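You operate a simulated robot arm through the tools that you are given. There is no shell and no other tool. Be economical: measure what you need, move in short steps, check, and stop when the job is done.

Carry out the task below with a simulated two-armed robot. There is one attempt and no reset: what you move stays moved.

JOB
Pour about 40 ml from the jug into the pump cup and pump one shot into the tank.
Fine: cup lid closed, jug back in its place. Set down upright: jug. Where these are worked on the way, their far stop is far enough and under half their travel is too little: cup lid.

The check looks at the end state, three seconds after you hand in, the way a careful person would. Anything else that was tipped, shoved, dropped, spilled or broken makes it a failure. A push-on lid holds only when it is set on centred and level and pressed home; a screw cap is set on level and turned clockwise until tight.

ROBOT AND FRAMES
Two 7-joint arms with fingered hands on one trunk that stands fixed in place. Base frame: the origin is at the foot of the trunk, x ahead of it, y to its left, z up; the work surface is at about z = 860. Readings come in mm, rad, newtons and seconds.
The left shoulder is at [200, 135, 1070], the right one opposite. Payload 4 kg a hand.
The TCP of each hand is the grasp point between the finger pads, 25 mm short of the fingertips. In the tool frame z runs along the fingers and y along their closing line. The gripper opens to 88 mm. The gripper's body begins 29 mm behind the TCP. The gripper is a hand of 4 fingers: y runs from the thumb to the fingers, the wrist lies at [-13, -106, -174] in the tool frame.
Orientation is that of the tool frame in the base frame, as a unit quaternion [x, y, z, w]. With the fingers straight down and the wrist toward the robot, the tool's x, y and z point along [0, 1, 0], [1, 0, 0] and [0, 0, -1] of the base frame.

CONTROLS
- The arms move only by the tool nudge_tool. It takes "left_targets", "right_targets" or both (then of equal length, played together; a hand with none holds still); each is a list that holds one entry, the list of rows, each a list of 6 numbers: the shift along the tool's x, y, z in cm, then the turn, a rotation vector about the tool's x, y, z in rad. In form: [[[x, y, z, ax, ay, az], ...]]. A call has 1 to 12 rows; each row is the pose to reach, as a shift and turn from the pose commanded when the call began, along the tool's axes at that moment. A row lasts 0.2 s, in which the tool goes at most 50 mm and 0.15 rad; a call with a longer step from one row to the next is refused whole. Where a pose cannot be reached the arm comes as near as it can. A force on the tool above 40 N (or 10 N above the force at the start of the call, whichever is more), or a blocked arm, ends the call early, and 0.2 s more pass. In this call time passes only in rows, and 0.2 s behind the last. The reply holds the time, the measured pose of the TCP, the force on the tool along the base axes, the opening and the grip force, in the units named above and with some noise, with the torque about the TCP (base axes, N m) and any sound that the robot's microphone picked up.
- Cameras (640 x 400 px; columns grow to the right, rows downward): "scene" is now at [132.9, -10.4, 1663.1]; the picture's right is [-0.16, -0.99, 0.00], its down [-0.80, 0.13, -0.58] and it looks along [0.58, -0.09, -0.81] (base axes); focal length 360 px, centre (320, 200). "left" rides on the left gripper at [-64, -83, -98] in its tool frame; the picture's right is [-0.62, -0.37, 0.69], its down [0.71, -0.63, 0.30] and it looks along [0.32, 0.68, 0.65] (tool axes); focal length 265 px, centre (320, 200). "right" rides on the right gripper at [64, -83, -98] in its tool frame; the picture's right is [-0.62, 0.37, -0.69], its down [-0.71, -0.63, 0.30] and it looks along [-0.32, 0.68, 0.65] (tool axes); focal length 265 px, centre (320, 200).
- grab_frame(camera): a new picture of that camera. It takes no simulated time.
- move_column(by): slides the trunk up (or, below 0, down) by that many mm; the arms and the scene camera ride with it, the base frame stays. It gives what a move gives, with no picture.
- finger_targets(index, middle, ring, thumb_bend, thumb_turn, hand): sets how far each is bent, from 0 (flat) to 1 (curled in); at 0.3 the hand is open as for a grip, at 0.7 the pads meet at the TCP. One left out holds its place. A second passes; each finger stops where it meets its share of the squeeze, and holds until it gets a number again. It is the only way to open and close the hand. It gives what a move gives, with no picture; readings hold the bend of each and the force on the fingers (four entries, about 0 where the hand has none), thumb and palm. thumb_turn goes from beside the hand (0) to across from the fingers (1), as for a grip.
- head_to(pan, tilt): turns the head with the scene camera to pan (to the left, within 1.693 rad either way) and tilt (down, from -0.506 to 1.204), counted from straight ahead of the robot. It gives what a move gives.
- locate(camera, pixels): for up to 12 pixels [column, row] of the newest picture of that camera ("zoom" is the newest enlarged one), the place [x, y, z] in the base frame of the surface seen there, good to about 2 mm. It takes no simulated time.
- enlarge(camera, box): a new picture of the part [left, top, right, bottom] of that camera's present view, enlarged. It takes no simulated time.
- job_done(): hands the job in; it is judged then, once.

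Work in short steps. Measure before you move; look again where a grasp or a placing could have gone wrong, and mend it. You have 80 turns and 56 pictures in all, those below and enlarged ones among them. Open the grippers and draw the arms clear of the work before you hand the job in, unless the task says otherwise; then end with one line.

The tools are called after "Call:" as a command line: name --argument value ..., lists and objects as JSON in quotes. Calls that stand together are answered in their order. nudge_tool: Moves the arms, as the interface text tells. Its arguments: {"type":"object","properties":{"left_targets":{"type":"array"},"right_targets":{"type":"array"}},"required":[]} The other tools are called the same way: move_column (by) slides the trunk up or down; finger_targets (index, middle, ring, thumb_bend, thumb_turn, hand) moves the fingers one by one; head_to (pan, tilt) turns the head that bears the scene camera; grab_frame (camera) takes a picture; locate (camera, pixels) gives the place of the surface under pixels of a picture; enlarge (camera, box) takes an enlarged picture of a part of a camera's view; job_done () hands the job in.

At the start:

```text
time_s: 0.0
left_eef_pos: [496.5, 106.8, 1290.5]
left_tool_rot: [0.708, 0.707, 0.0, -0.001]
left_wrist_force: [-0.4, -0.2, 1.0]
left_torque: [0.0, 0.0, 0.0]
left_finger_gap: 87.5
left_grip_force: 0.0
left_shape: jaw
left_bend: [0.3, 0.3, 0.3, 0.3, 0.98]
left_finger forces: [0.0, 0.1, 0.0, 0.0, 0.1, 0.0]
right_eef_pos: [490.6, -326.9, 1292.1]
right_tool_rot: [0.708, 0.706, -0.001, 0.0]
right_wrist_force: [0.5, -0.2, -0.7]
right_torque: [0.01, 0.06, 0.01]
right_finger_gap: 87.9
right_grip_force: 0.1
right_shape: jaw
right_bend: [0.3, 0.3, 0.3, 0.3, 0.98]
right_finger forces: [0.0, 0.0, 0.0, 0.1, 0.0, 0.1]
trunk travel left (down, up): [-675.0, 95.0]
head pan, tilt: [-0.162, 0.948]
```

scene: 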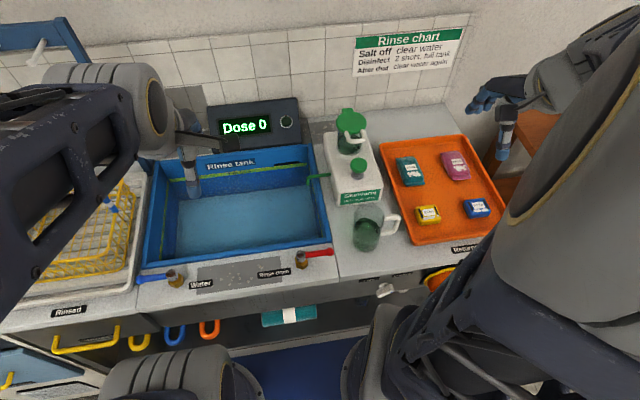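
right: 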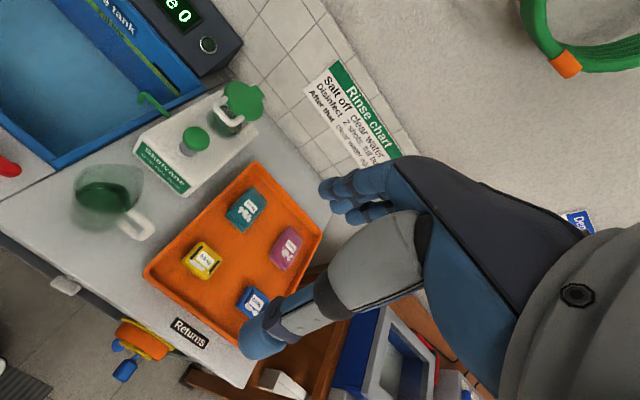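
left: 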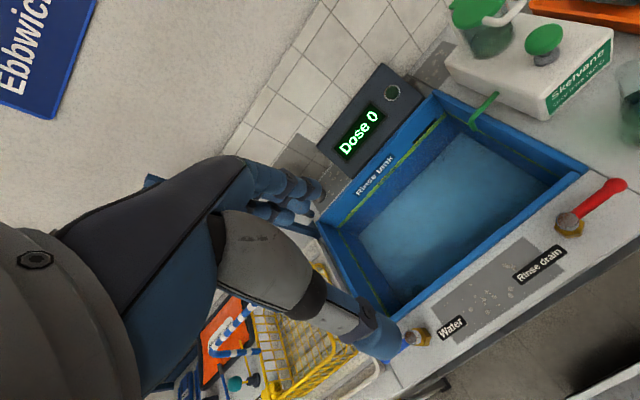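

The scene shows the jug near (367,228), the pump block with cup (350,140) and its open lid (348,118), and a pump knob (357,168). I enlarge that region to measure it.

Call:
enlarge --camera "scene" --box '[290, 95, 450, 265]'

Call:
enlarge --camera "right" --box '[60, 70, 300, 250]'

```text
2.35 times, centred on (370, 180) of scene
```

zoom: 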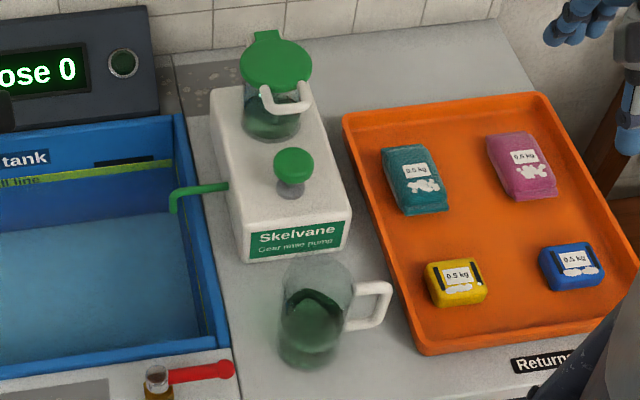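

```text
2.22 times, centred on (180, 160) of right
```

zoom: 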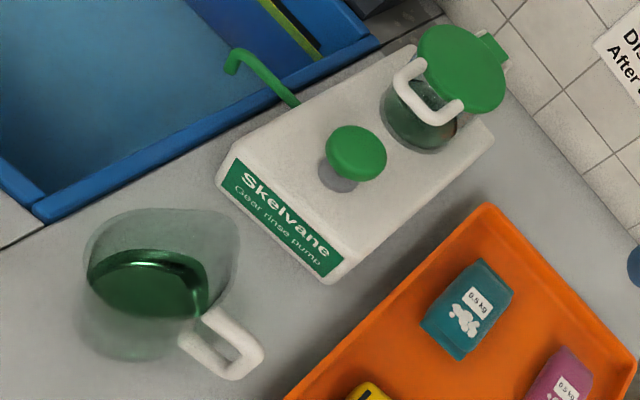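

The cup lid (green disc with a white loop handle at its front and a hinge tab at the back) is shut. I measure the key points in both views.

Call:
locate --camera "zoom" --pixels '[[460, 70], [495, 50], [428, 40], [400, 80], [428, 120], [458, 108], [355, 145], [340, 185], [420, 140], [235, 60], [160, 290], [230, 360]]'

Call:
locate --camera "scene" --pixels '[[347, 117], [347, 107], [342, 134], [350, 140], [362, 139], [358, 164], [379, 212], [396, 216], [396, 232], [384, 235], [362, 250], [365, 207]]'

```text
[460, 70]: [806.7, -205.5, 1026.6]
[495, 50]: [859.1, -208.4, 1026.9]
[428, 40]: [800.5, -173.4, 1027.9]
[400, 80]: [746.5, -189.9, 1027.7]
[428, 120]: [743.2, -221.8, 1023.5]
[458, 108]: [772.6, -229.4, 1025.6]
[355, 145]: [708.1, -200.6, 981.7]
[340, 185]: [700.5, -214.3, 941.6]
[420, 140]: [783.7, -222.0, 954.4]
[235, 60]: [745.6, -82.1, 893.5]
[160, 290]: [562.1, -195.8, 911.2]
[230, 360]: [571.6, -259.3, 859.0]
```

```text
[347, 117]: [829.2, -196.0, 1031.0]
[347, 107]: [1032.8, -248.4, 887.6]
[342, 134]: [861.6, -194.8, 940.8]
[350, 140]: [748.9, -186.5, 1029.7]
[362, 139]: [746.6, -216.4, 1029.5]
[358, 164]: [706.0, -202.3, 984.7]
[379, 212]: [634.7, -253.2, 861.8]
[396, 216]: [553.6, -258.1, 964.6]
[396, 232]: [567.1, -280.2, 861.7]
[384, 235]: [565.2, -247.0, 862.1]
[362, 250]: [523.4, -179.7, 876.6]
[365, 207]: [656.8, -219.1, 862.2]
```

I need finer jug dimensions and the spout direction, so I enlarge the jug alone and the cup alone.

Call:
enlarge --camera "right" --box '[65, 145, 175, 245]'

Call:
enlarge --camera "scene" --box '[340, 195, 410, 260]'

```text
4.00 times, centred on (120, 195) of right
```

zoom: 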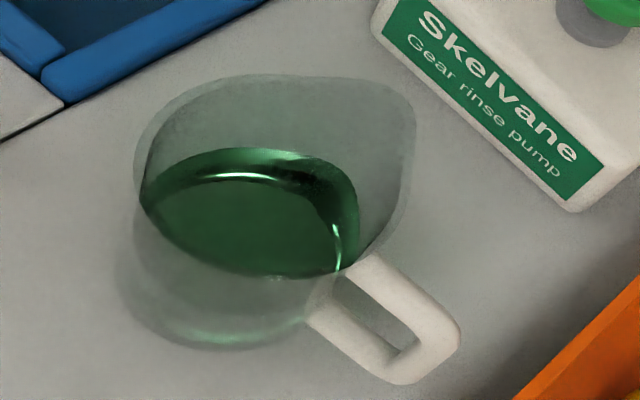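

```text
6.15 times, centred on (375, 228) of scene
```

zoom: 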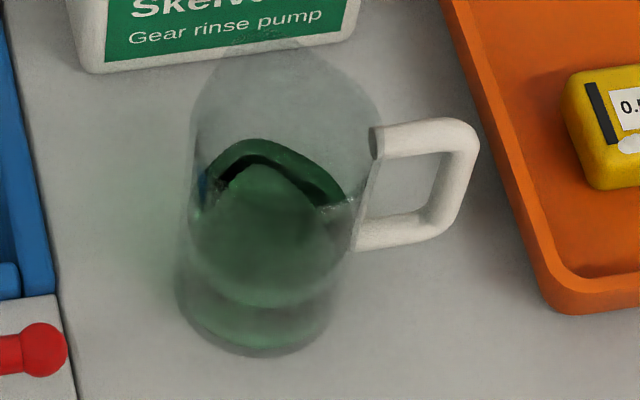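

The spout points toward +x (zoom (270,45)) and the handle toward -y, so the pour is a turn about y. I measure the handle, rim and tray.

Call:
locate --camera "zoom" --pixels '[[385, 140], [425, 128], [467, 130], [462, 180], [440, 225], [400, 222], [370, 240], [420, 185], [270, 52], [205, 130], [255, 345], [600, 165]]'

Call:
locate --camera "right" --pixels '[[167, 172], [150, 164], [120, 163], [99, 187], [98, 196], [151, 212], [176, 230], [165, 238], [145, 223], [205, 262], [255, 300], [150, 268]]'

Call:
enlarge --camera "scene" --box '[295, 100, 395, 180]'

```text
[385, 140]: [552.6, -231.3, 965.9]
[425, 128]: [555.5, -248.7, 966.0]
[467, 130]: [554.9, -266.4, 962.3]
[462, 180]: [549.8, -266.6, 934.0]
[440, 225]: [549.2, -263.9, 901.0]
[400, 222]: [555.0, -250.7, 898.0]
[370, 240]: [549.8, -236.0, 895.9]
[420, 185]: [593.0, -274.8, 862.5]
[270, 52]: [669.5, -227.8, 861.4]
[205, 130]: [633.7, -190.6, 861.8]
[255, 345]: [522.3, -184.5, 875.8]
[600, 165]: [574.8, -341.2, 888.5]
```

```text
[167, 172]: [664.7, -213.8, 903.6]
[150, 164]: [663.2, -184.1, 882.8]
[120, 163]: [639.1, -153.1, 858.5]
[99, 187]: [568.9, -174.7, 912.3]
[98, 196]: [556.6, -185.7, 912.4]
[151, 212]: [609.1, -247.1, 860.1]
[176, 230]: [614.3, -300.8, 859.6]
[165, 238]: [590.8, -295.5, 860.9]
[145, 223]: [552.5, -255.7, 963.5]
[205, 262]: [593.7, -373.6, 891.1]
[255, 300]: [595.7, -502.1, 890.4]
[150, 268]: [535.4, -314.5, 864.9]
```

```text
5.00 times, centred on (345, 140) of scene
```

zoom: 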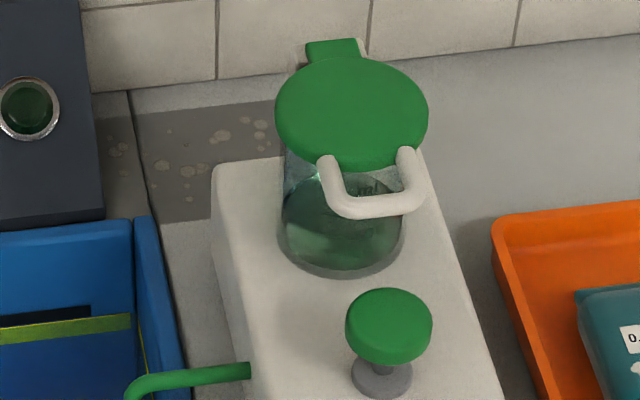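

The handle bar is about 12 mm round at x≈558, y≈-268, z 900–965. Now I measure the lid, loop and cup on this zoom.

Call:
locate --camera "zoom" --pixels '[[335, 46], [350, 62], [280, 110], [425, 115], [350, 165], [328, 170], [340, 205], [375, 212], [415, 195], [405, 160], [345, 268], [388, 325]]'

Call:
locate --camera "scene" --pixels '[[351, 118], [344, 117], [345, 155], [358, 178], [332, 150], [370, 155], [316, 177], [310, 160], [340, 200], [318, 200], [372, 190], [325, 120]]'

```text
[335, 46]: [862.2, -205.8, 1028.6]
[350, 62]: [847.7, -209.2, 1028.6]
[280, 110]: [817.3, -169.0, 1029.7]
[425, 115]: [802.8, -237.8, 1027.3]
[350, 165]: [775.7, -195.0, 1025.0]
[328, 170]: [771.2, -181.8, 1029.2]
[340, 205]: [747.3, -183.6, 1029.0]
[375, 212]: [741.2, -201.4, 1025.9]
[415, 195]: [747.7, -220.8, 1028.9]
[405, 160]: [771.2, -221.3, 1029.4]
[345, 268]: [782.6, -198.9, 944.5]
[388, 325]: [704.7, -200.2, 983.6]
```

```text
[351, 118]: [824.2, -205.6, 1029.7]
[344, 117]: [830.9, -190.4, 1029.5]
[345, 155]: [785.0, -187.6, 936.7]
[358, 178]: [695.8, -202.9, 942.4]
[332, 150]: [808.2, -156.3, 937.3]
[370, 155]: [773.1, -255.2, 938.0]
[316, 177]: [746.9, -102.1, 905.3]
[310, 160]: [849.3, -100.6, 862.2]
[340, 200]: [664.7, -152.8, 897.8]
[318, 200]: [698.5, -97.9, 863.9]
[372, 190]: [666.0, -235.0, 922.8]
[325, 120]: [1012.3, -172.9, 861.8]
```

Lid disc centre is about (811,-203,1029), loop bar at x≈746, y -184..-221, z≈1024; hinge around x≈857. I close the right hand into a blunt hook, and bring it pitched 45° forward to a point short of the loop.

Call:
finger_targets --hand "right" --index 0.7 --middle 0.7 --ring 0.7 --thumb_bend 0.65 --thumb_turn 1.0

Call:
nudge_tool --right_targets '[[[1.5, 2.2, 2.6, -0.1, 0, 0], [3.0, 4.4, 5.2, -0.2, 0, 0], [4.6, 6.6, 7.8, -0.3, 0, 0], [6.2, 8.8, 10.5, -0.4, 0, 0], [7.7, 11.0, 13.2, -0.5, 0, 0], [9.3, 13.2, 15.8, -0.6, 0, 0], [10.9, 15.6, 18.5, -0.7, 0, 0], [12.4, 17.9, 21.2, -0.785, 0, 0]]]'

Call:
grab_frame --camera "scene"

```text
time_s: 1.0
left_eef_pos: [496.1, 106.2, 1291.5]
left_tool_rot: [0.707, 0.707, 0.0, 0.0]
left_wrist_force: [0.3, -0.7, -0.2]
left_torque: [-0.04, -0.02, 0.02]
left_finger_gap: 87.4
left_grip_force: 0.1
left_shape: jaw
left_bend: [0.3, 0.3, 0.3, 0.3, 0.98]
left_finger forces: [0.0, 0.1, 0.1, 0.1, 0.1, 0.0]
right_eef_pos: [491.3, -328.0, 1292.8]
right_tool_rot: [0.707, 0.707, 0.0, 0.0]
right_wrist_force: [-0.1, -0.5, -0.3]
right_torque: [0.0, 0.01, 0.03]
right_finger_gap: 4.1
right_grip_force: 0.0
right_shape: fingers
right_bend: [0.7, 0.7, 0.7, 0.65, 1.0]
right_finger forces: [0.0, 0.1, 0.1, 0.1, 0.0, 0.0]
trunk travel left (down, up): [-675.0, 95.0]
head pan, tilt: [-0.162, 0.948]
```

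```text
time_s: 2.8
left_eef_pos: [495.6, 107.8, 1290.5]
left_tool_rot: [0.707, 0.707, 0.0, -0.001]
left_wrist_force: [-0.6, 0.6, 0.1]
left_torque: [0.01, -0.03, -0.03]
left_finger_gap: 87.6
left_grip_force: 0.1
left_shape: jaw
left_bend: [0.3, 0.3, 0.3, 0.3, 0.98]
left_finger forces: [0.0, 0.1, 0.1, 0.1, 0.0, 0.0]
right_eef_pos: [670.0, -207.7, 1080.8]
right_tool_rot: [0.652, 0.655, 0.271, 0.27]
right_wrist_force: [-0.1, 1.0, 0.5]
right_torque: [-0.03, 0.01, -0.07]
right_finger_gap: 4.4
right_grip_force: 0.1
right_shape: fingers
right_bend: [0.7, 0.7, 0.7, 0.65, 1.0]
right_finger forces: [0.0, 0.0, 0.0, 0.1, 0.1, 0.0]
right hand out of reach, approached as far as the arm can: row 5, 6, 8
trunk travel left (down, up): [-675.0, 95.0]
head pan, tilt: [-0.162, 0.948]
```

```text
47 pictures are left
```

scene: 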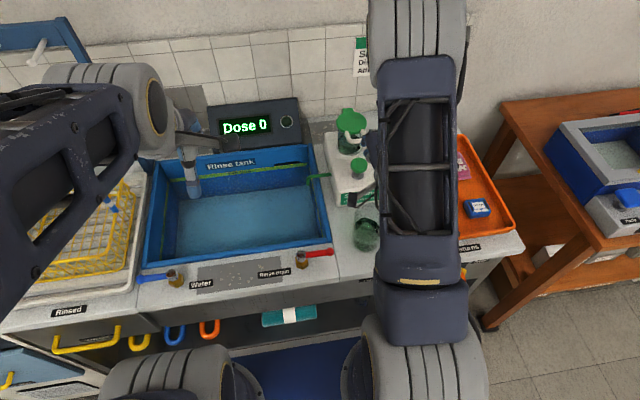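

The tool stands at (670,-208,1081), pitched 45°. I check the right camera to see the fingertips against the loop.

Call:
grab_frame --camera "right"

```text
46 pictures are left
```

right: 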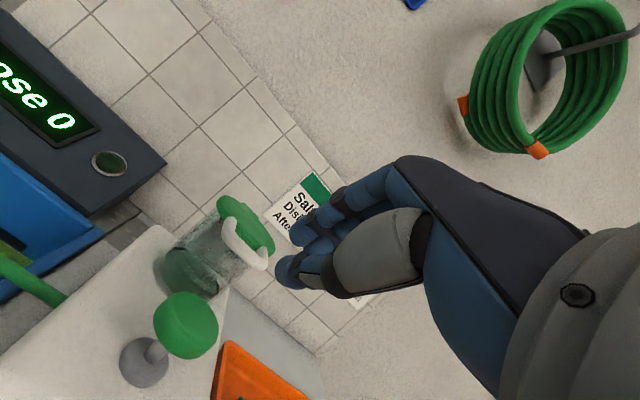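

The fist is visible with tips near (288,272). I locate the tips and the loop in this view.

Call:
locate --camera "right" --pixels '[[285, 275], [308, 280], [298, 233], [320, 245], [235, 240], [258, 262], [262, 268], [185, 320]]'

```text
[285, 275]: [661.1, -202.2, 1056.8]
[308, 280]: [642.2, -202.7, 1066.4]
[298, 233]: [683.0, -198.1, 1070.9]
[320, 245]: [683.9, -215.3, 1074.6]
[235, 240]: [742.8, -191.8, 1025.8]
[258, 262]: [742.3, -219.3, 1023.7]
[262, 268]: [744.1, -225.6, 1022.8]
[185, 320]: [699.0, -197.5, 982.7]
```

Fingertips reach about 17 mm beyond the TCP; the thumb hangs about 24 mm below. I come in beside the loop on the -y side, then drop to z≈1016.

Call:
nudge_tool --right_targets '[[[-3.1, 0, 0, 0, 0, 0], [-6.2, 0, 0, 0, 0, 0], [-6.2, 0.9, 3.8, 0, 0, 0], [-6.2, 1.84, 7.64, 0, 0, 0], [-6.2, 0.14, 9.33, 0, 0, 0]]]'

Call:
grab_frame --camera "right"

```text
time_s: 4.0
left_eef_pos: [496.5, 107.5, 1290.1]
left_tool_rot: [0.707, 0.707, 0.0, 0.0]
left_wrist_force: [-0.3, -0.4, 0.4]
left_torque: [-0.01, 0.0, -0.02]
left_finger_gap: 87.7
left_grip_force: 0.1
left_shape: jaw
left_bend: [0.3, 0.3, 0.3, 0.3, 0.98]
left_finger forces: [0.1, 0.0, 0.1, 0.1, 0.0, 0.0]
right_eef_pos: [735.9, -271.7, 1017.6]
right_tool_rot: [0.654, 0.652, 0.27, 0.272]
right_wrist_force: [0.8, 1.0, 0.0]
right_torque: [0.03, 0.03, 0.0]
right_finger_gap: 4.1
right_grip_force: 0.0
right_shape: fingers
right_bend: [0.7, 0.7, 0.7, 0.65, 1.0]
right_finger forces: [0.0, 0.0, 0.1, 0.0, 0.0, 0.1]
trunk travel left (down, up): [-675.0, 95.0]
head pan, tilt: [-0.162, 0.948]
```

```text
45 pictures are left
```

right: 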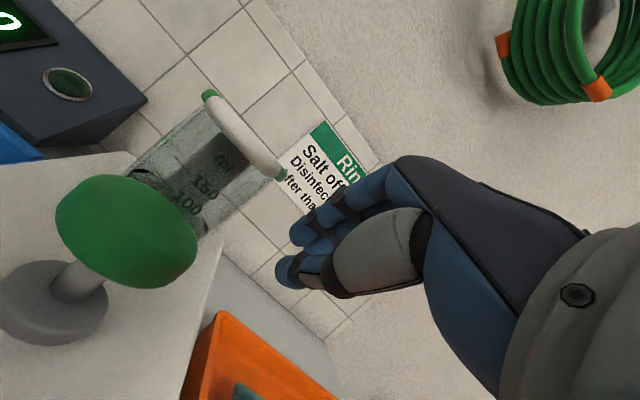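

The cup carries marks (50/100/150). The hand is beside the loop; now I slide +y 65 mm under the bar.

Call:
nudge_tool --right_targets '[[[2.2, 0, 0.2, 0, 0, 0], [4.4, 0, 0.3, 0, 0, 0], [6.6, 0, 0.3, 0, 0, 0]]]'

Call:
grab_frame --camera "right"

```text
time_s: 4.8
left_eef_pos: [496.4, 105.4, 1290.8]
left_tool_rot: [0.707, 0.707, 0.001, 0.0]
left_wrist_force: [-0.9, -0.6, -0.1]
left_torque: [0.05, 0.02, -0.01]
left_finger_gap: 87.4
left_grip_force: 0.2
left_shape: jaw
left_bend: [0.3, 0.3, 0.3, 0.3, 0.98]
left_finger forces: [0.1, 0.0, 0.0, 0.0, 0.1, 0.0]
right_eef_pos: [735.1, -232.0, 1018.1]
right_tool_rot: [0.652, 0.656, 0.271, 0.265]
right_wrist_force: [-17.7, -15.6, 0.9]
right_torque: [0.17, -0.17, 0.0]
right_finger_gap: 0.0
right_grip_force: 11.5
right_shape: fingers
right_bend: [0.71, 0.7, 0.7, 0.64, 1.0]
right_finger forces: [22.6, 0.0, 0.1, 0.0, 0.1, 0.0]
right hand out of reach, approached as far as the arm can: row 2, 3
trunk travel left (down, up): [-675.0, 95.0]
head pan, tilt: [-0.162, 0.948]
```

```text
44 pictures are left
```

right: 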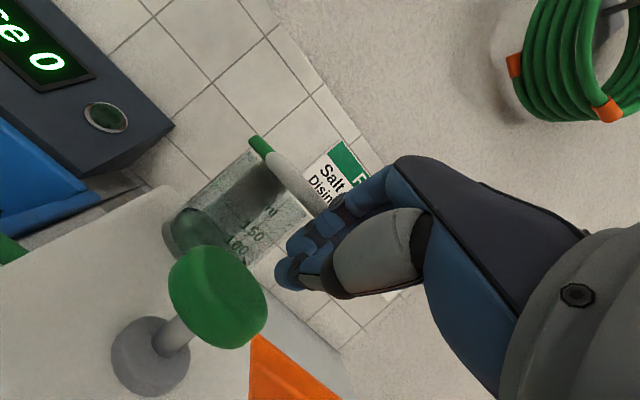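

The index finger met the loop's side (−16 N). I back off in -y and try swinging the thumb aside so that I can go lower without touching the pump knob.

Call:
nudge_tool --right_targets '[[[-1.5, 0, 0, 0, 0, 0], [-4, 0, 0, 0, 0, 0]]]'

Call:
finger_targets --hand "right" --index 0.5 --middle 0.5 --ring 0.5 --thumb_bend 0.3 --thumb_turn 0.0

Call:
grab_frame --camera "right"

```text
time_s: 5.4
left_eef_pos: [496.3, 107.3, 1290.2]
left_tool_rot: [0.708, 0.707, 0.0, 0.0]
left_wrist_force: [0.1, -0.5, 0.9]
left_torque: [0.01, -0.01, -0.01]
left_finger_gap: 87.5
left_grip_force: 0.1
left_shape: jaw
left_bend: [0.3, 0.3, 0.3, 0.3, 0.98]
left_finger forces: [0.1, 0.1, 0.0, 0.0, 0.1, 0.0]
right_eef_pos: [739.2, -266.4, 1018.9]
right_tool_rot: [0.654, 0.653, 0.27, 0.27]
right_wrist_force: [0.7, -0.7, -0.1]
right_torque: [0.02, -0.02, -0.01]
right_finger_gap: 3.9
right_grip_force: 0.1
right_shape: fingers
right_bend: [0.7, 0.7, 0.7, 0.65, 1.0]
right_finger forces: [0.1, 0.0, 0.0, 0.1, 0.0, 0.0]
trunk travel left (down, up): [-675.0, 95.0]
head pan, tilt: [-0.162, 0.948]
```

```text
time_s: 6.4
left_eef_pos: [497.4, 106.0, 1290.4]
left_tool_rot: [0.707, 0.707, 0.0, 0.0]
left_wrist_force: [0.0, -0.7, -0.3]
left_torque: [0.01, 0.01, 0.02]
left_finger_gap: 87.6
left_grip_force: 0.0
left_shape: jaw
left_bend: [0.3, 0.3, 0.3, 0.3, 0.98]
left_finger forces: [0.0, 0.0, 0.0, 0.0, 0.0, 0.0]
right_eef_pos: [737.8, -270.1, 1019.2]
right_tool_rot: [0.655, 0.652, 0.269, 0.272]
right_wrist_force: [3.3, -18.4, -4.3]
right_torque: [-1.07, -0.29, 0.39]
right_finger_gap: 68.8
right_grip_force: 9.7
right_shape: fingers
right_bend: [0.5, 0.5, 0.5, 0.32, 0.61]
right_finger forces: [0.0, 0.0, 0.0, 0.1, 19.2, 0.1]
trunk travel left (down, up): [-675.0, 95.0]
head pan, tilt: [-0.162, 0.948]
```

```text
43 pictures are left
```

right: 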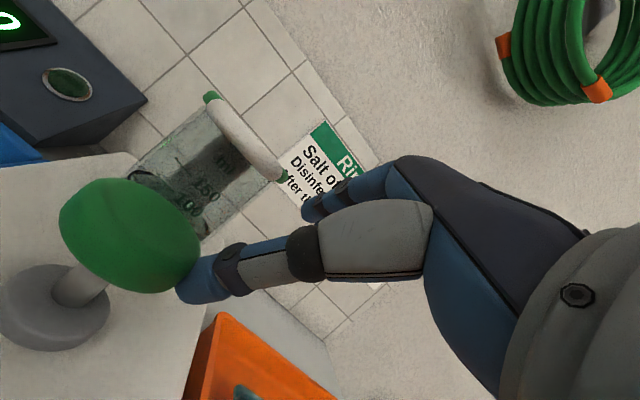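

The thumb swung onto the knob's side (19 N), so I withdraw straight away in -y, then up and back, and rethink: the hand will come from the -y side with fingers beneath and the thumb above the loop.

Call:
nudge_tool --right_targets '[[[-3, 0, 0, 0, 0, 0], [-7, 0, 0, 0, 0, 0], [-10, 2, -3.5, 0, 0, 0], [-13, 4, -7, 0, 0, 0], [-16, 5, -10, 0, 0, 0], [-18, 5, -13, 0, 0, 0]]]'

Call:
finger_targets --hand "right" --index 0.4 --middle 0.4 --ring 0.4 --thumb_bend 0.3 --thumb_turn 1.0

Call:
grab_frame --camera "scene"

```text
refused: row 3 steps farther than a row can; nothing moved
```

```text
time_s: 7.4
left_eef_pos: [496.7, 107.5, 1291.9]
left_tool_rot: [0.708, 0.706, 0.0, 0.001]
left_wrist_force: [0.0, 0.2, -0.2]
left_torque: [0.0, 0.0, -0.02]
left_finger_gap: 87.3
left_grip_force: 0.1
left_shape: jaw
left_bend: [0.3, 0.3, 0.3, 0.3, 0.98]
left_finger forces: [0.0, 0.0, 0.0, 0.0, 0.1, 0.0]
right_eef_pos: [738.0, -266.9, 1018.0]
right_tool_rot: [0.654, 0.653, 0.27, 0.27]
right_wrist_force: [0.1, -0.5, 0.1]
right_torque: [0.04, -0.01, -0.03]
right_finger_gap: 73.8
right_grip_force: 0.0
right_shape: fingers
right_bend: [0.4, 0.4, 0.4, 0.3, 0.97]
right_finger forces: [0.0, 0.0, 0.0, 0.0, 0.0, 0.1]
trunk travel left (down, up): [-675.0, 95.0]
head pan, tilt: [-0.162, 0.948]
```

```text
42 pictures are left
```

scene: 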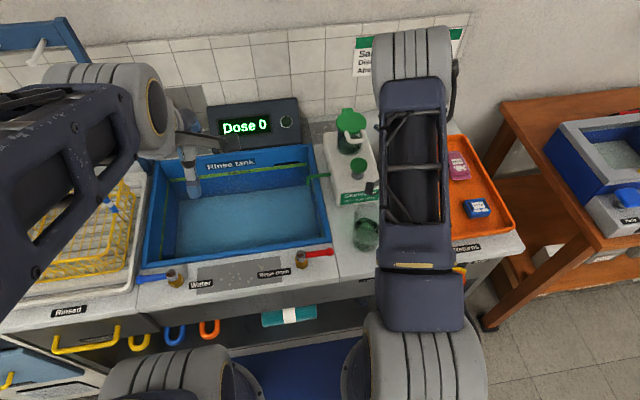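

Dose is still 0 and pump and jug are unmoved. I withdraw in smaller steps and begin turning the hand to point +y with the thumb on top.

Call:
nudge_tool --right_targets '[[[-3.5, 0.5, -0.5, 0, 0, 0], [-6.5, 2.5, -2.5, 0, 0, 0], [-8.3, 5.5, -5.5, 0, 0, 0], [-8.3, 8.5, -8.5, 0.05, 0.02, 0.05], [-8.3, 9.8, -10.2, 0.147, 0.061, 0.147], [-8.3, 9.8, -10.2, 0.245, 0.1, 0.245], [-8.3, 9.8, -10.2, 0.343, 0.142, 0.343], [-8.3, 9.8, -10.2, 0.44, 0.182, 0.44], [-8.3, 9.8, -10.2, 0.537, 0.222, 0.537], [-8.3, 9.8, -10.2, 0.635, 0.263, 0.635], [-8.3, 9.8, -10.2, 0.732, 0.303, 0.732], [-8.3, 9.8, -10.2, 0.83, 0.344, 0.83]]]'

```text
time_s: 10.0
left_eef_pos: [496.1, 106.7, 1290.5]
left_tool_rot: [0.707, 0.707, 0.0, 0.0]
left_wrist_force: [1.3, 0.8, -0.3]
left_torque: [0.02, 0.0, 0.02]
left_finger_gap: 87.4
left_grip_force: 0.0
left_shape: jaw
left_bend: [0.3, 0.3, 0.3, 0.3, 0.98]
left_finger forces: [0.0, 0.0, 0.0, 0.0, 0.1, 0.1]
right_eef_pos: [733.0, -349.9, 1158.7]
right_tool_rot: [0.852, 0.428, 0.177, -0.244]
right_wrist_force: [-0.3, 0.1, 0.6]
right_torque: [0.01, 0.02, -0.03]
right_finger_gap: 73.6
right_grip_force: 0.0
right_shape: fingers
right_bend: [0.4, 0.4, 0.4, 0.3, 0.97]
right_finger forces: [0.0, 0.0, 0.1, 0.0, 0.0, 0.0]
trunk travel left (down, up): [-675.0, 95.0]
head pan, tilt: [-0.162, 0.948]
```

No trouble so far; I finish the remaining 1.37 rad of the same turn.

Call:
nudge_tool --right_targets '[[[0, 0, 0, 0.093, 0.0385, 0.093], [0, 0, 0, 0.186, 0.077, 0.186], [0, 0, 0, 0.279, 0.1155, 0.279], [0, 0, 0, 0.372, 0.154, 0.372], [0, 0, 0, 0.465, 0.1925, 0.465], [0, 0, 0, 0.558, 0.231, 0.558], [0, 0, 0, 0.651, 0.2695, 0.651], [0, 0, 0, 0.744, 0.308, 0.744], [0, 0, 0, 0.837, 0.3465, 0.837], [0, 0, 0, 0.93, 0.385, 0.93]]]'

Call:
grab_frame --camera "scene"

Call:
grab_frame --camera "right"

```text
time_s: 12.2
left_eef_pos: [496.2, 107.4, 1290.8]
left_tool_rot: [0.708, 0.707, -0.001, 0.0]
left_wrist_force: [-0.2, 0.0, 0.4]
left_torque: [0.02, -0.02, 0.01]
left_finger_gap: 87.5
left_grip_force: 0.1
left_shape: jaw
left_bend: [0.3, 0.3, 0.3, 0.3, 0.98]
left_finger forces: [0.1, 0.0, 0.0, 0.1, 0.0, 0.0]
right_eef_pos: [734.0, -350.3, 1161.2]
right_tool_rot: [-0.707, 0.001, 0.0, 0.707]
right_wrist_force: [-0.1, 0.0, -0.5]
right_torque: [0.0, -0.04, -0.03]
right_finger_gap: 73.8
right_grip_force: 0.0
right_shape: fingers
right_bend: [0.4, 0.4, 0.4, 0.3, 0.97]
right_finger forces: [0.1, 0.0, 0.0, 0.0, 0.1, 0.0]
trunk travel left (down, up): [-675.0, 95.0]
head pan, tilt: [-0.162, 0.948]
```

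```text
41 pictures are left
```

scene: 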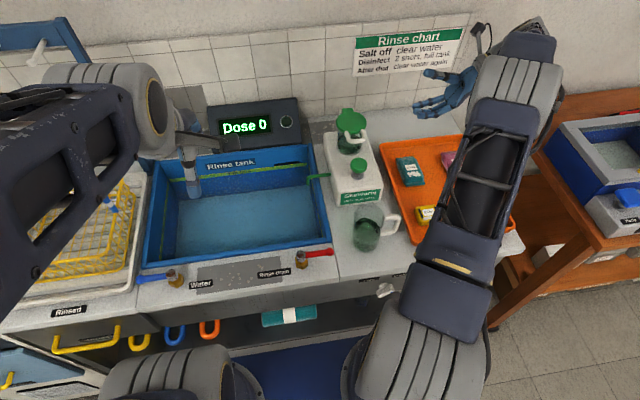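

```text
40 pictures are left
```

right: 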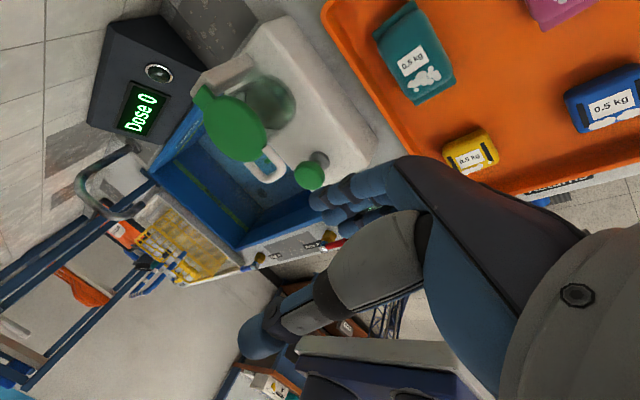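

The hand points +y, palm down. I locate fingertips and thumb relative to the TCP.

Call:
locate --camera "right" --pixels '[[313, 200], [320, 215], [345, 190], [348, 228], [255, 335], [270, 175], [283, 172], [262, 165]]'

```text
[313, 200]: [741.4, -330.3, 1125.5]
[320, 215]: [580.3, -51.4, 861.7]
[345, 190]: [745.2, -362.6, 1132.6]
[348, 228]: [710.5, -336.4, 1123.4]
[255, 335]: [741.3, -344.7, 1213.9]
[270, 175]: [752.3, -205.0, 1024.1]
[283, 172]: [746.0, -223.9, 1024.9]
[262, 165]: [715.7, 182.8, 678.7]
```

Finger pads lie ~34 mm below the TCP and tips 24 mm past it. I go down beside the loop to z≈1043, then +y to y≈-210, fingers passing under the bar.

Call:
nudge_tool --right_targets '[[[0.2, 4, 2, 0, 0, 0], [0.4, 8, 4, 0, 0, 0], [0.6, 11.8, 5, 0, 0, 0], [0.6, 11.8, 8, 0, 0, 0], [0.6, 11.8, 11, 0, 0, 0], [0.6, 11.8, 14, 0, 0, 0]]]'

Call:
grab_frame --camera "right"

Call:
enlarge --camera "scene" --box '[300, 80, 460, 190]'

```text
time_s: 13.6
left_eef_pos: [495.9, 106.7, 1290.5]
left_tool_rot: [0.708, 0.706, 0.0, 0.0]
left_wrist_force: [-0.6, -0.3, -0.2]
left_torque: [0.01, 0.0, 0.0]
left_finger_gap: 87.8
left_grip_force: 0.0
left_shape: jaw
left_bend: [0.3, 0.3, 0.3, 0.3, 0.98]
left_finger forces: [0.0, 0.0, 0.0, 0.0, 0.0, 0.0]
right_eef_pos: [736.7, -209.9, 1042.2]
right_tool_rot: [-0.707, 0.001, 0.001, 0.707]
right_wrist_force: [-0.2, 0.6, -0.5]
right_torque: [0.02, 0.02, -0.02]
right_finger_gap: 73.8
right_grip_force: 0.1
right_shape: fingers
right_bend: [0.4, 0.4, 0.4, 0.3, 0.97]
right_finger forces: [0.0, 0.0, 0.0, 0.0, 0.0, 0.1]
trunk travel left (down, up): [-675.0, 95.0]
head pan, tilt: [-0.162, 0.948]
```

```text
39 pictures are left
```

right: 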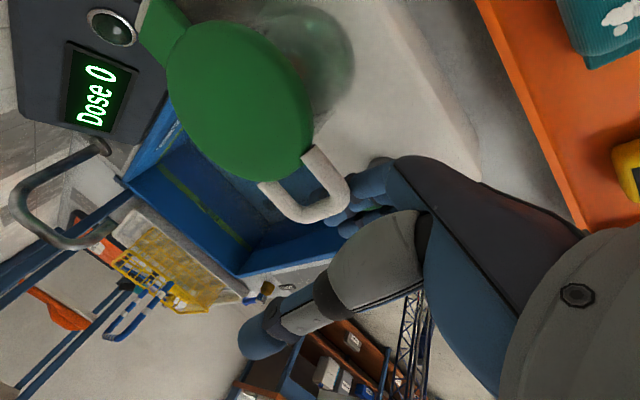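

```text
3.64 times, centred on (380, 135) of scene
```

zoom: 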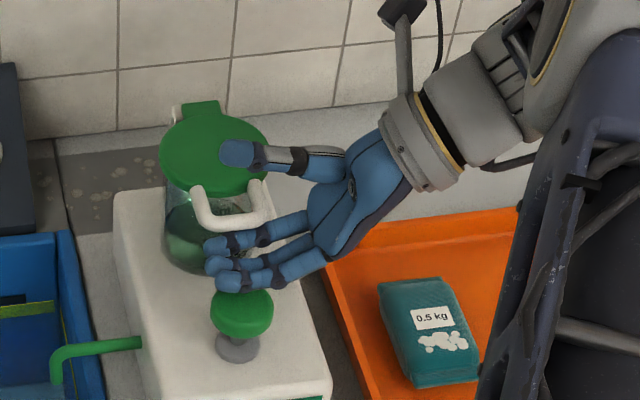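

Index finger sits beneath the bar, with the thumb well above. I lift along an arc about the hinge (x≈857, z≈1022), first to about 40°.

Call:
nudge_tool --right_targets '[[[0.1, -0.7, 0, 0, 0, 0], [0.05, -1.6, 0, 0, 0, 0], [0.05, -2.6, 0, 0, 0, 0], [0.2, -3.6, 0, 0, 0, 0], [0.3, -4.6, 0, 0, 0, 0], [0.95, -6.4, 0, 0, 0, 0], [1.9, -8.1, 0, 0, 0, 0]]]'

Call:
enlarge --camera "scene" --box '[300, 80, 460, 190]'

```text
time_s: 15.2
left_eef_pos: [497.6, 107.2, 1289.8]
left_tool_rot: [0.707, 0.707, 0.0, 0.0]
left_wrist_force: [-0.3, 0.8, -0.2]
left_torque: [-0.01, 0.0, -0.05]
left_finger_gap: 87.8
left_grip_force: 0.1
left_shape: jaw
left_bend: [0.3, 0.3, 0.3, 0.3, 0.98]
left_finger forces: [0.0, 0.0, 0.1, 0.0, 0.0, 0.1]
right_eef_pos: [758.1, -210.0, 1122.1]
right_tool_rot: [0.707, -0.002, 0.001, -0.707]
right_wrist_force: [-0.5, 0.4, 0.4]
right_torque: [-0.02, 0.01, -0.03]
right_finger_gap: 74.2
right_grip_force: 0.1
right_shape: fingers
right_bend: [0.4, 0.4, 0.4, 0.3, 0.97]
right_finger forces: [0.2, 0.0, 0.0, 0.0, 0.0, 0.0]
trunk travel left (down, up): [-675.0, 95.0]
head pan, tilt: [-0.162, 0.948]
```

```text
3.64 times, centred on (380, 135) of scene
```

zoom: 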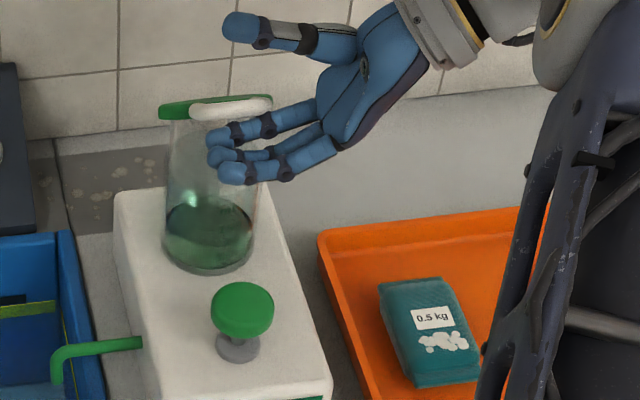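

The lid rises with the finger (seen edge-on at about 40°). I continue the arc to about 110°.

Call:
nudge_tool --right_targets '[[[1.2, -1.6, 0, 0, 0, 0], [2.65, -2.9, 0, 0, 0, 0], [4.3, -3.9, 0, 0, 0, 0], [6.15, -4.6, 0, 0, 0, 0], [8.05, -5.0, 0, 0, 0, 0], [10.0, -5.05, 0, 0, 0, 0], [11.9, -4.8, 0, 0, 0, 0]]]'

Call:
enlarge --camera "scene" --box '[300, 40, 460, 190]'

```text
time_s: 16.8
left_eef_pos: [496.2, 106.9, 1290.2]
left_tool_rot: [0.708, 0.707, 0.0, 0.0]
left_wrist_force: [0.0, 0.1, 0.2]
left_torque: [-0.01, 0.02, 0.01]
left_finger_gap: 87.6
left_grip_force: 0.0
left_shape: jaw
left_bend: [0.3, 0.3, 0.3, 0.3, 0.98]
left_finger forces: [0.0, 0.1, 0.0, 0.0, 0.0, 0.0]
right_eef_pos: [850.3, -202.3, 1172.6]
right_tool_rot: [0.707, -0.002, 0.001, -0.707]
right_wrist_force: [0.6, 0.6, 0.6]
right_torque: [-0.03, -0.03, 0.0]
right_finger_gap: 73.9
right_grip_force: 0.1
right_shape: fingers
right_bend: [0.4, 0.4, 0.4, 0.3, 0.97]
right_finger forces: [0.0, 0.0, 0.0, 0.1, 0.1, 0.0]
right hand out of reach, approached as far as the arm can: row 6, 7
trunk travel left (down, up): [-675.0, 95.0]
head pan, tilt: [-0.162, 0.948]
```

```text
2.67 times, centred on (380, 115) of scene
```

zoom: 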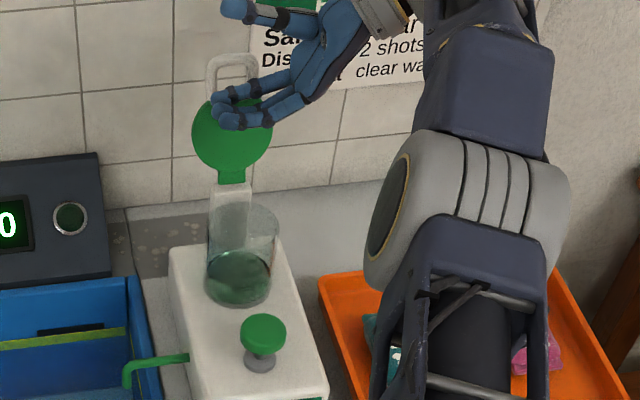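

The lid now stands about upright with no load on the finger. I check its lean by locating the loop top and disc.

Call:
locate --camera "zoom" --pixels '[[210, 70], [232, 58], [205, 150], [230, 175], [228, 200], [232, 290], [215, 105]]'

Call:
grab_frame --camera "right"

```text
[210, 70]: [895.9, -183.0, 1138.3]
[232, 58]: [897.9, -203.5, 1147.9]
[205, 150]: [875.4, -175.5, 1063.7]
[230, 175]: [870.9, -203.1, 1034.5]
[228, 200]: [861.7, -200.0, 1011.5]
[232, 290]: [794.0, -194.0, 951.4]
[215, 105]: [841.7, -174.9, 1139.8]
```

```text
35 pictures are left
```

right: 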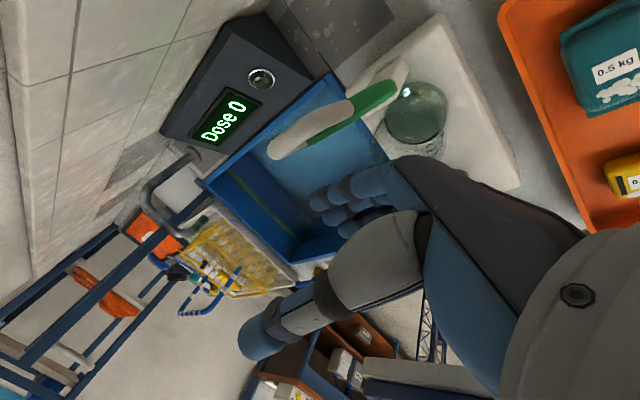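

The lid leans back on its stop at about 105° and stays open by itself. I retreat the hand and roll it -90° so that it points +y with the fingers on the +x side, for gripping the jug handle.

Call:
nudge_tool --right_targets '[[[-3, 0, -2, 0, 0, 0], [-5.5, 0, -4, 0, 0, -0.14], [-8, 0, -6, 0, 0, -0.28], [-10.5, 0, -8, 0, 0, -0.42], [-13, 0, -10, 0, 0, -0.57], [-15, 0, -12, 0, 0, -0.71], [-17, 0, -14, 0, 0, -0.85], [-19, 0, -16, 0, 0, -0.99], [-21, 0.5, -18, 0, 0, -1.13], [-23, 1, -20, 0, 0, -1.28], [-25, 1.5, -21, 0, 0, -1.42], [-27, 2, -22, 0, 0, -1.571]]]'

Call:
enlarge --camera "scene" --box '[300, 70, 460, 260]'

Call:
grab_frame --camera "right"

```text
time_s: 19.4
left_eef_pos: [497.1, 106.7, 1289.9]
left_tool_rot: [0.708, 0.707, 0.0, 0.0]
left_wrist_force: [-0.3, 0.0, 1.2]
left_torque: [-0.01, 0.01, -0.01]
left_finger_gap: 87.5
left_grip_force: 0.1
left_shape: jaw
left_bend: [0.3, 0.3, 0.3, 0.3, 0.98]
left_finger forces: [0.0, 0.0, 0.0, 0.0, 0.0, 0.1]
right_eef_pos: [579.4, -422.6, 1151.6]
right_tool_rot: [0.5, 0.5, 0.5, -0.499]
right_wrist_force: [-0.4, 0.8, -0.4]
right_torque: [0.05, 0.03, -0.02]
right_finger_gap: 74.1
right_grip_force: 0.1
right_shape: fingers
right_bend: [0.4, 0.4, 0.4, 0.3, 0.97]
right_finger forces: [0.0, 0.1, 0.1, 0.0, 0.0, 0.0]
trunk travel left (down, up): [-675.0, 95.0]
head pan, tilt: [-0.162, 0.948]
```

```text
2.11 times, centred on (380, 165) of scene
```

zoom: 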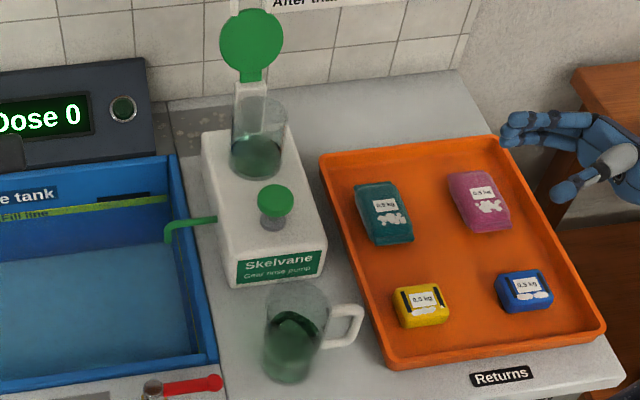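

```text
33 pictures are left
```

right: 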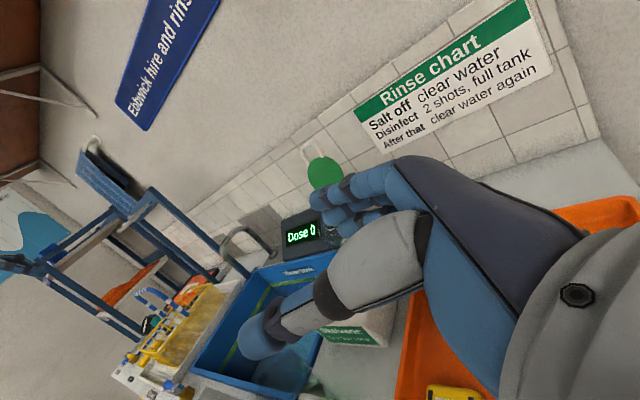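

Lid holds open; the jug is untouched. I record the cup's starting level up close before pouring.

Call:
enlarge --camera "scene" --box '[335, 105, 385, 165]'

Call:
locate --camera "zoom" --pixels '[[320, 180], [320, 200], [320, 220], [320, 240], [300, 260], [280, 210], [360, 210], [320, 280]]'

```text
6.67 times, centred on (360, 135) of scene
```

zoom: 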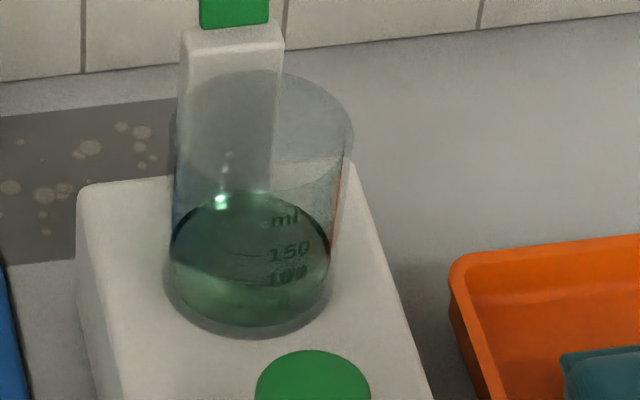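

```text
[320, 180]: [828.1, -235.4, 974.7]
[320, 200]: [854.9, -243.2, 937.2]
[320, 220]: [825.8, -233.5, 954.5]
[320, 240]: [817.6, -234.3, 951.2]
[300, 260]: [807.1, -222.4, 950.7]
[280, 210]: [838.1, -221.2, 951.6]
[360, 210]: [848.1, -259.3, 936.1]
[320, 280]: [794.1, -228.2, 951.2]
```

Baseline: cup surface z≈951.2 (radius ~31 mm, so 40 ml ≈ +13 mm). I open the hand and bring it beside the jug handle at z≈945.

Call:
finger_targets --hand "right" --index 0.3 --middle 0.3 --ring 0.3 --thumb_bend 0.3 --thumb_turn 1.0

Call:
nudge_tool --right_targets '[[[-4, -0.5, 1, 0, 0, 0], [-8, -1, 3, 0, 0, 0], [-12, -1.6, 5, 0, 0, 0], [-16, -2.3, 6.5, 0, 0, 0], [-19, -2.3, 7.5, 0, 0, 0], [-20.7, -2.3, 7.8, 0, 0, 0]]]'

Call:
grab_frame --camera "right"

Call:
enlarge --camera "scene" --box '[330, 180, 450, 270]'

```text
time_s: 20.4
left_eef_pos: [496.8, 106.5, 1291.2]
left_tool_rot: [0.707, 0.707, 0.0, 0.0]
left_wrist_force: [-0.1, 0.2, 0.1]
left_torque: [-0.03, -0.02, 0.0]
left_finger_gap: 87.7
left_grip_force: 0.0
left_shape: jaw
left_bend: [0.3, 0.3, 0.3, 0.3, 0.98]
left_finger forces: [0.0, 0.1, 0.0, 0.0, 0.0, 0.0]
right_eef_pos: [578.6, -423.8, 1152.2]
right_tool_rot: [0.501, 0.5, 0.5, -0.5]
right_wrist_force: [-0.7, -1.2, 0.0]
right_torque: [-0.01, -0.02, 0.02]
right_finger_gap: 84.4
right_grip_force: 0.0
right_shape: fingers
right_bend: [0.3, 0.3, 0.3, 0.3, 0.97]
right_finger forces: [0.1, 0.0, 0.0, 0.0, 0.0, 0.0]
trunk travel left (down, up): [-675.0, 95.0]
head pan, tilt: [-0.162, 0.948]
```

```text
time_s: 21.8
left_eef_pos: [496.8, 105.9, 1291.1]
left_tool_rot: [0.708, 0.707, 0.0, 0.0]
left_wrist_force: [0.0, -0.7, -1.1]
left_torque: [0.02, 0.0, 0.01]
left_finger_gap: 87.6
left_grip_force: 0.0
left_shape: jaw
left_bend: [0.3, 0.3, 0.3, 0.3, 0.98]
left_finger forces: [0.0, 0.1, 0.0, 0.1, 0.0, 0.2]
right_eef_pos: [556.6, -346.1, 948.1]
right_tool_rot: [0.502, 0.499, 0.499, -0.5]
right_wrist_force: [-0.1, -0.3, -0.3]
right_torque: [-0.02, -0.01, -0.02]
right_finger_gap: 84.5
right_grip_force: 0.0
right_shape: fingers
right_bend: [0.3, 0.3, 0.3, 0.3, 0.97]
right_finger forces: [0.0, 0.0, 0.0, 0.0, 0.0, 0.0]
trunk travel left (down, up): [-675.0, 95.0]
head pan, tilt: [-0.162, 0.948]
```

```text
31 pictures are left
```

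right: 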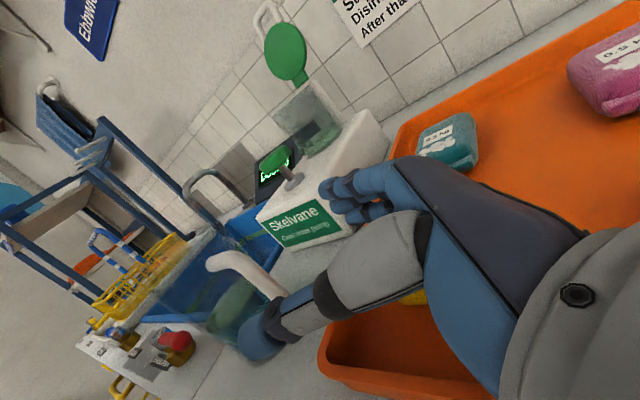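

```text
4.44 times, centred on (390, 225) of scene
```

zoom: 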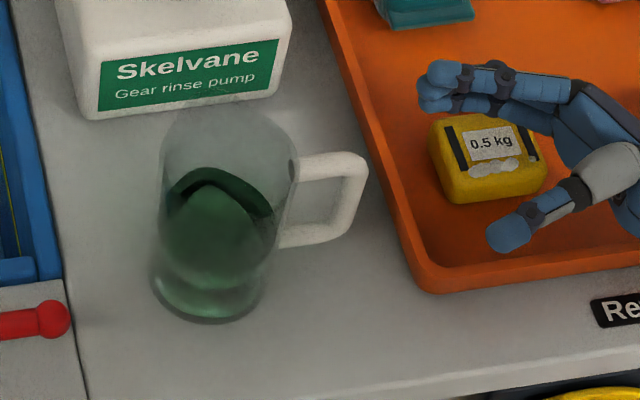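

The handle lies midway between thumb and fingers in x. I advance +y 73 mm and look before closing.

Call:
nudge_tool --right_targets '[[[0, 0, 2.5, 0, 0, 0], [0, 0, 5, 0, 0, 0], [0, 0, 7.2, 0, 0, 0]]]'

Call:
enlarge --camera "scene" --box '[330, 180, 450, 270]'

```text
time_s: 22.6
left_eef_pos: [495.9, 107.0, 1291.9]
left_tool_rot: [0.707, 0.707, -0.001, 0.0]
left_wrist_force: [-0.2, -0.6, -0.3]
left_torque: [0.0, 0.02, 0.0]
left_finger_gap: 88.0
left_grip_force: 0.1
left_shape: jaw
left_bend: [0.3, 0.3, 0.3, 0.3, 0.98]
left_finger forces: [0.0, 0.0, 0.0, 0.1, 0.1, 0.0]
right_eef_pos: [557.3, -273.9, 947.8]
right_tool_rot: [0.502, 0.5, 0.499, -0.499]
right_wrist_force: [0.5, -0.4, 0.1]
right_torque: [-0.03, 0.0, 0.01]
right_finger_gap: 84.5
right_grip_force: 0.1
right_shape: fingers
right_bend: [0.3, 0.3, 0.3, 0.3, 0.97]
right_finger forces: [0.0, 0.0, 0.0, 0.0, 0.0, 0.0]
trunk travel left (down, up): [-675.0, 95.0]
head pan, tilt: [-0.162, 0.948]
```

```text
4.44 times, centred on (390, 225) of scene
```

zoom: 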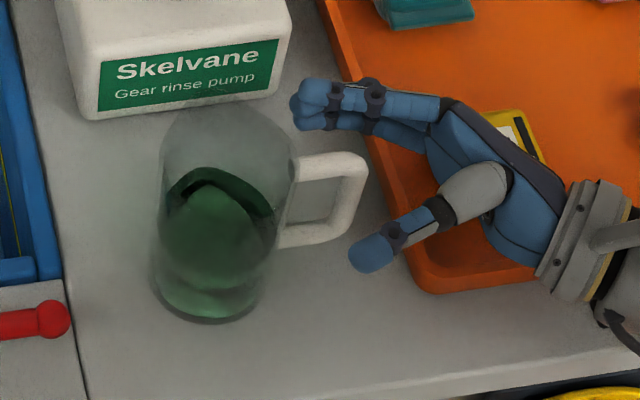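

Well placed. I close on the handle.

Call:
finger_targets --hand "right" --index 0.75 --middle 0.75 --ring 0.75 --thumb_bend 0.75

Call:
enlarge --camera "scene" --box '[330, 180, 450, 270]'

```text
time_s: 23.6
left_eef_pos: [496.3, 107.0, 1290.6]
left_tool_rot: [0.708, 0.706, 0.0, 0.001]
left_wrist_force: [-0.1, -0.6, 0.7]
left_torque: [0.01, 0.03, 0.01]
left_finger_gap: 87.8
left_grip_force: 0.0
left_shape: jaw
left_bend: [0.3, 0.3, 0.3, 0.3, 0.98]
left_finger forces: [0.0, 0.0, 0.0, 0.1, 0.1, 0.0]
right_eef_pos: [556.4, -272.7, 946.6]
right_tool_rot: [0.501, 0.499, 0.5, -0.5]
right_wrist_force: [-0.1, 0.4, 0.2]
right_torque: [-0.01, -0.02, -0.04]
right_finger_gap: 0.0
right_grip_force: 9.1
right_shape: fingers
right_bend: [0.74, 0.74, 0.74, 0.71, 1.0]
right_finger forces: [5.0, 1.2, 3.0, 0.1, 8.4, 0.0]
trunk travel left (down, up): [-675.0, 95.0]
head pan, tilt: [-0.162, 0.948]
```

```text
4.44 times, centred on (390, 225) of scene
```

zoom: 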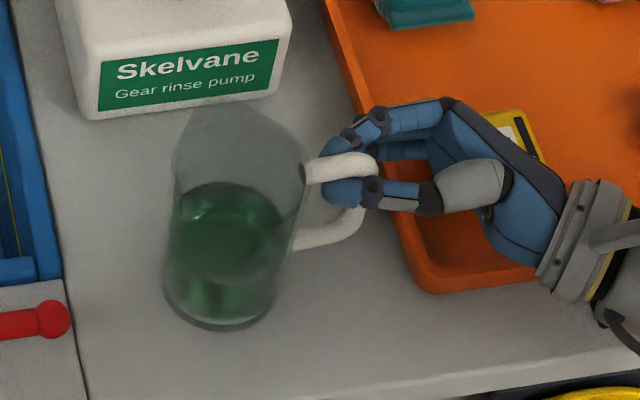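

Fingers show 0 gap, so the bar may sit between the palm and the closed tips rather than under the pads. I measure the handle and finger positions.

Call:
locate --camera "zoom" --pixels '[[365, 160], [350, 163], [310, 170], [340, 190], [335, 150], [355, 215], [345, 228], [300, 240], [372, 195], [240, 325], [168, 280], [375, 165]]'

Call:
enlarge --camera "right" --box '[200, 160, 440, 380]'

```text
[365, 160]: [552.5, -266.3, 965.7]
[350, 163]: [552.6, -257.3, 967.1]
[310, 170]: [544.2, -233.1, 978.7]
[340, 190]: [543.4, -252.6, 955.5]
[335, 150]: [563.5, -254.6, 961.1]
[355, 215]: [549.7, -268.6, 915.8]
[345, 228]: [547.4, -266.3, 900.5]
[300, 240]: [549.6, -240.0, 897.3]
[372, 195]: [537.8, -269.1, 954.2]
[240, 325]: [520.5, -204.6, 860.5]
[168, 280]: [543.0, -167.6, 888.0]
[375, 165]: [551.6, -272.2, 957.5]
```

```text
1.82 times, centred on (320, 270) of right
```

zoom: 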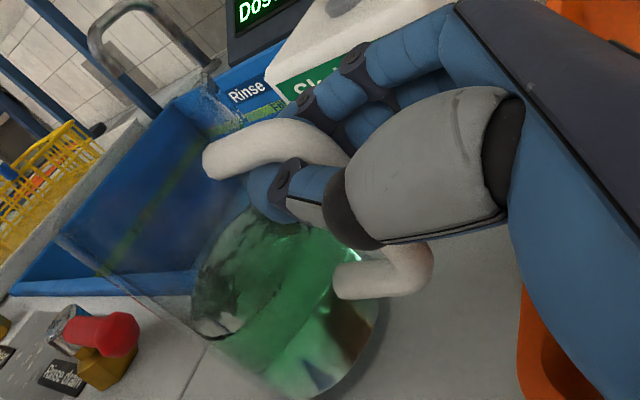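

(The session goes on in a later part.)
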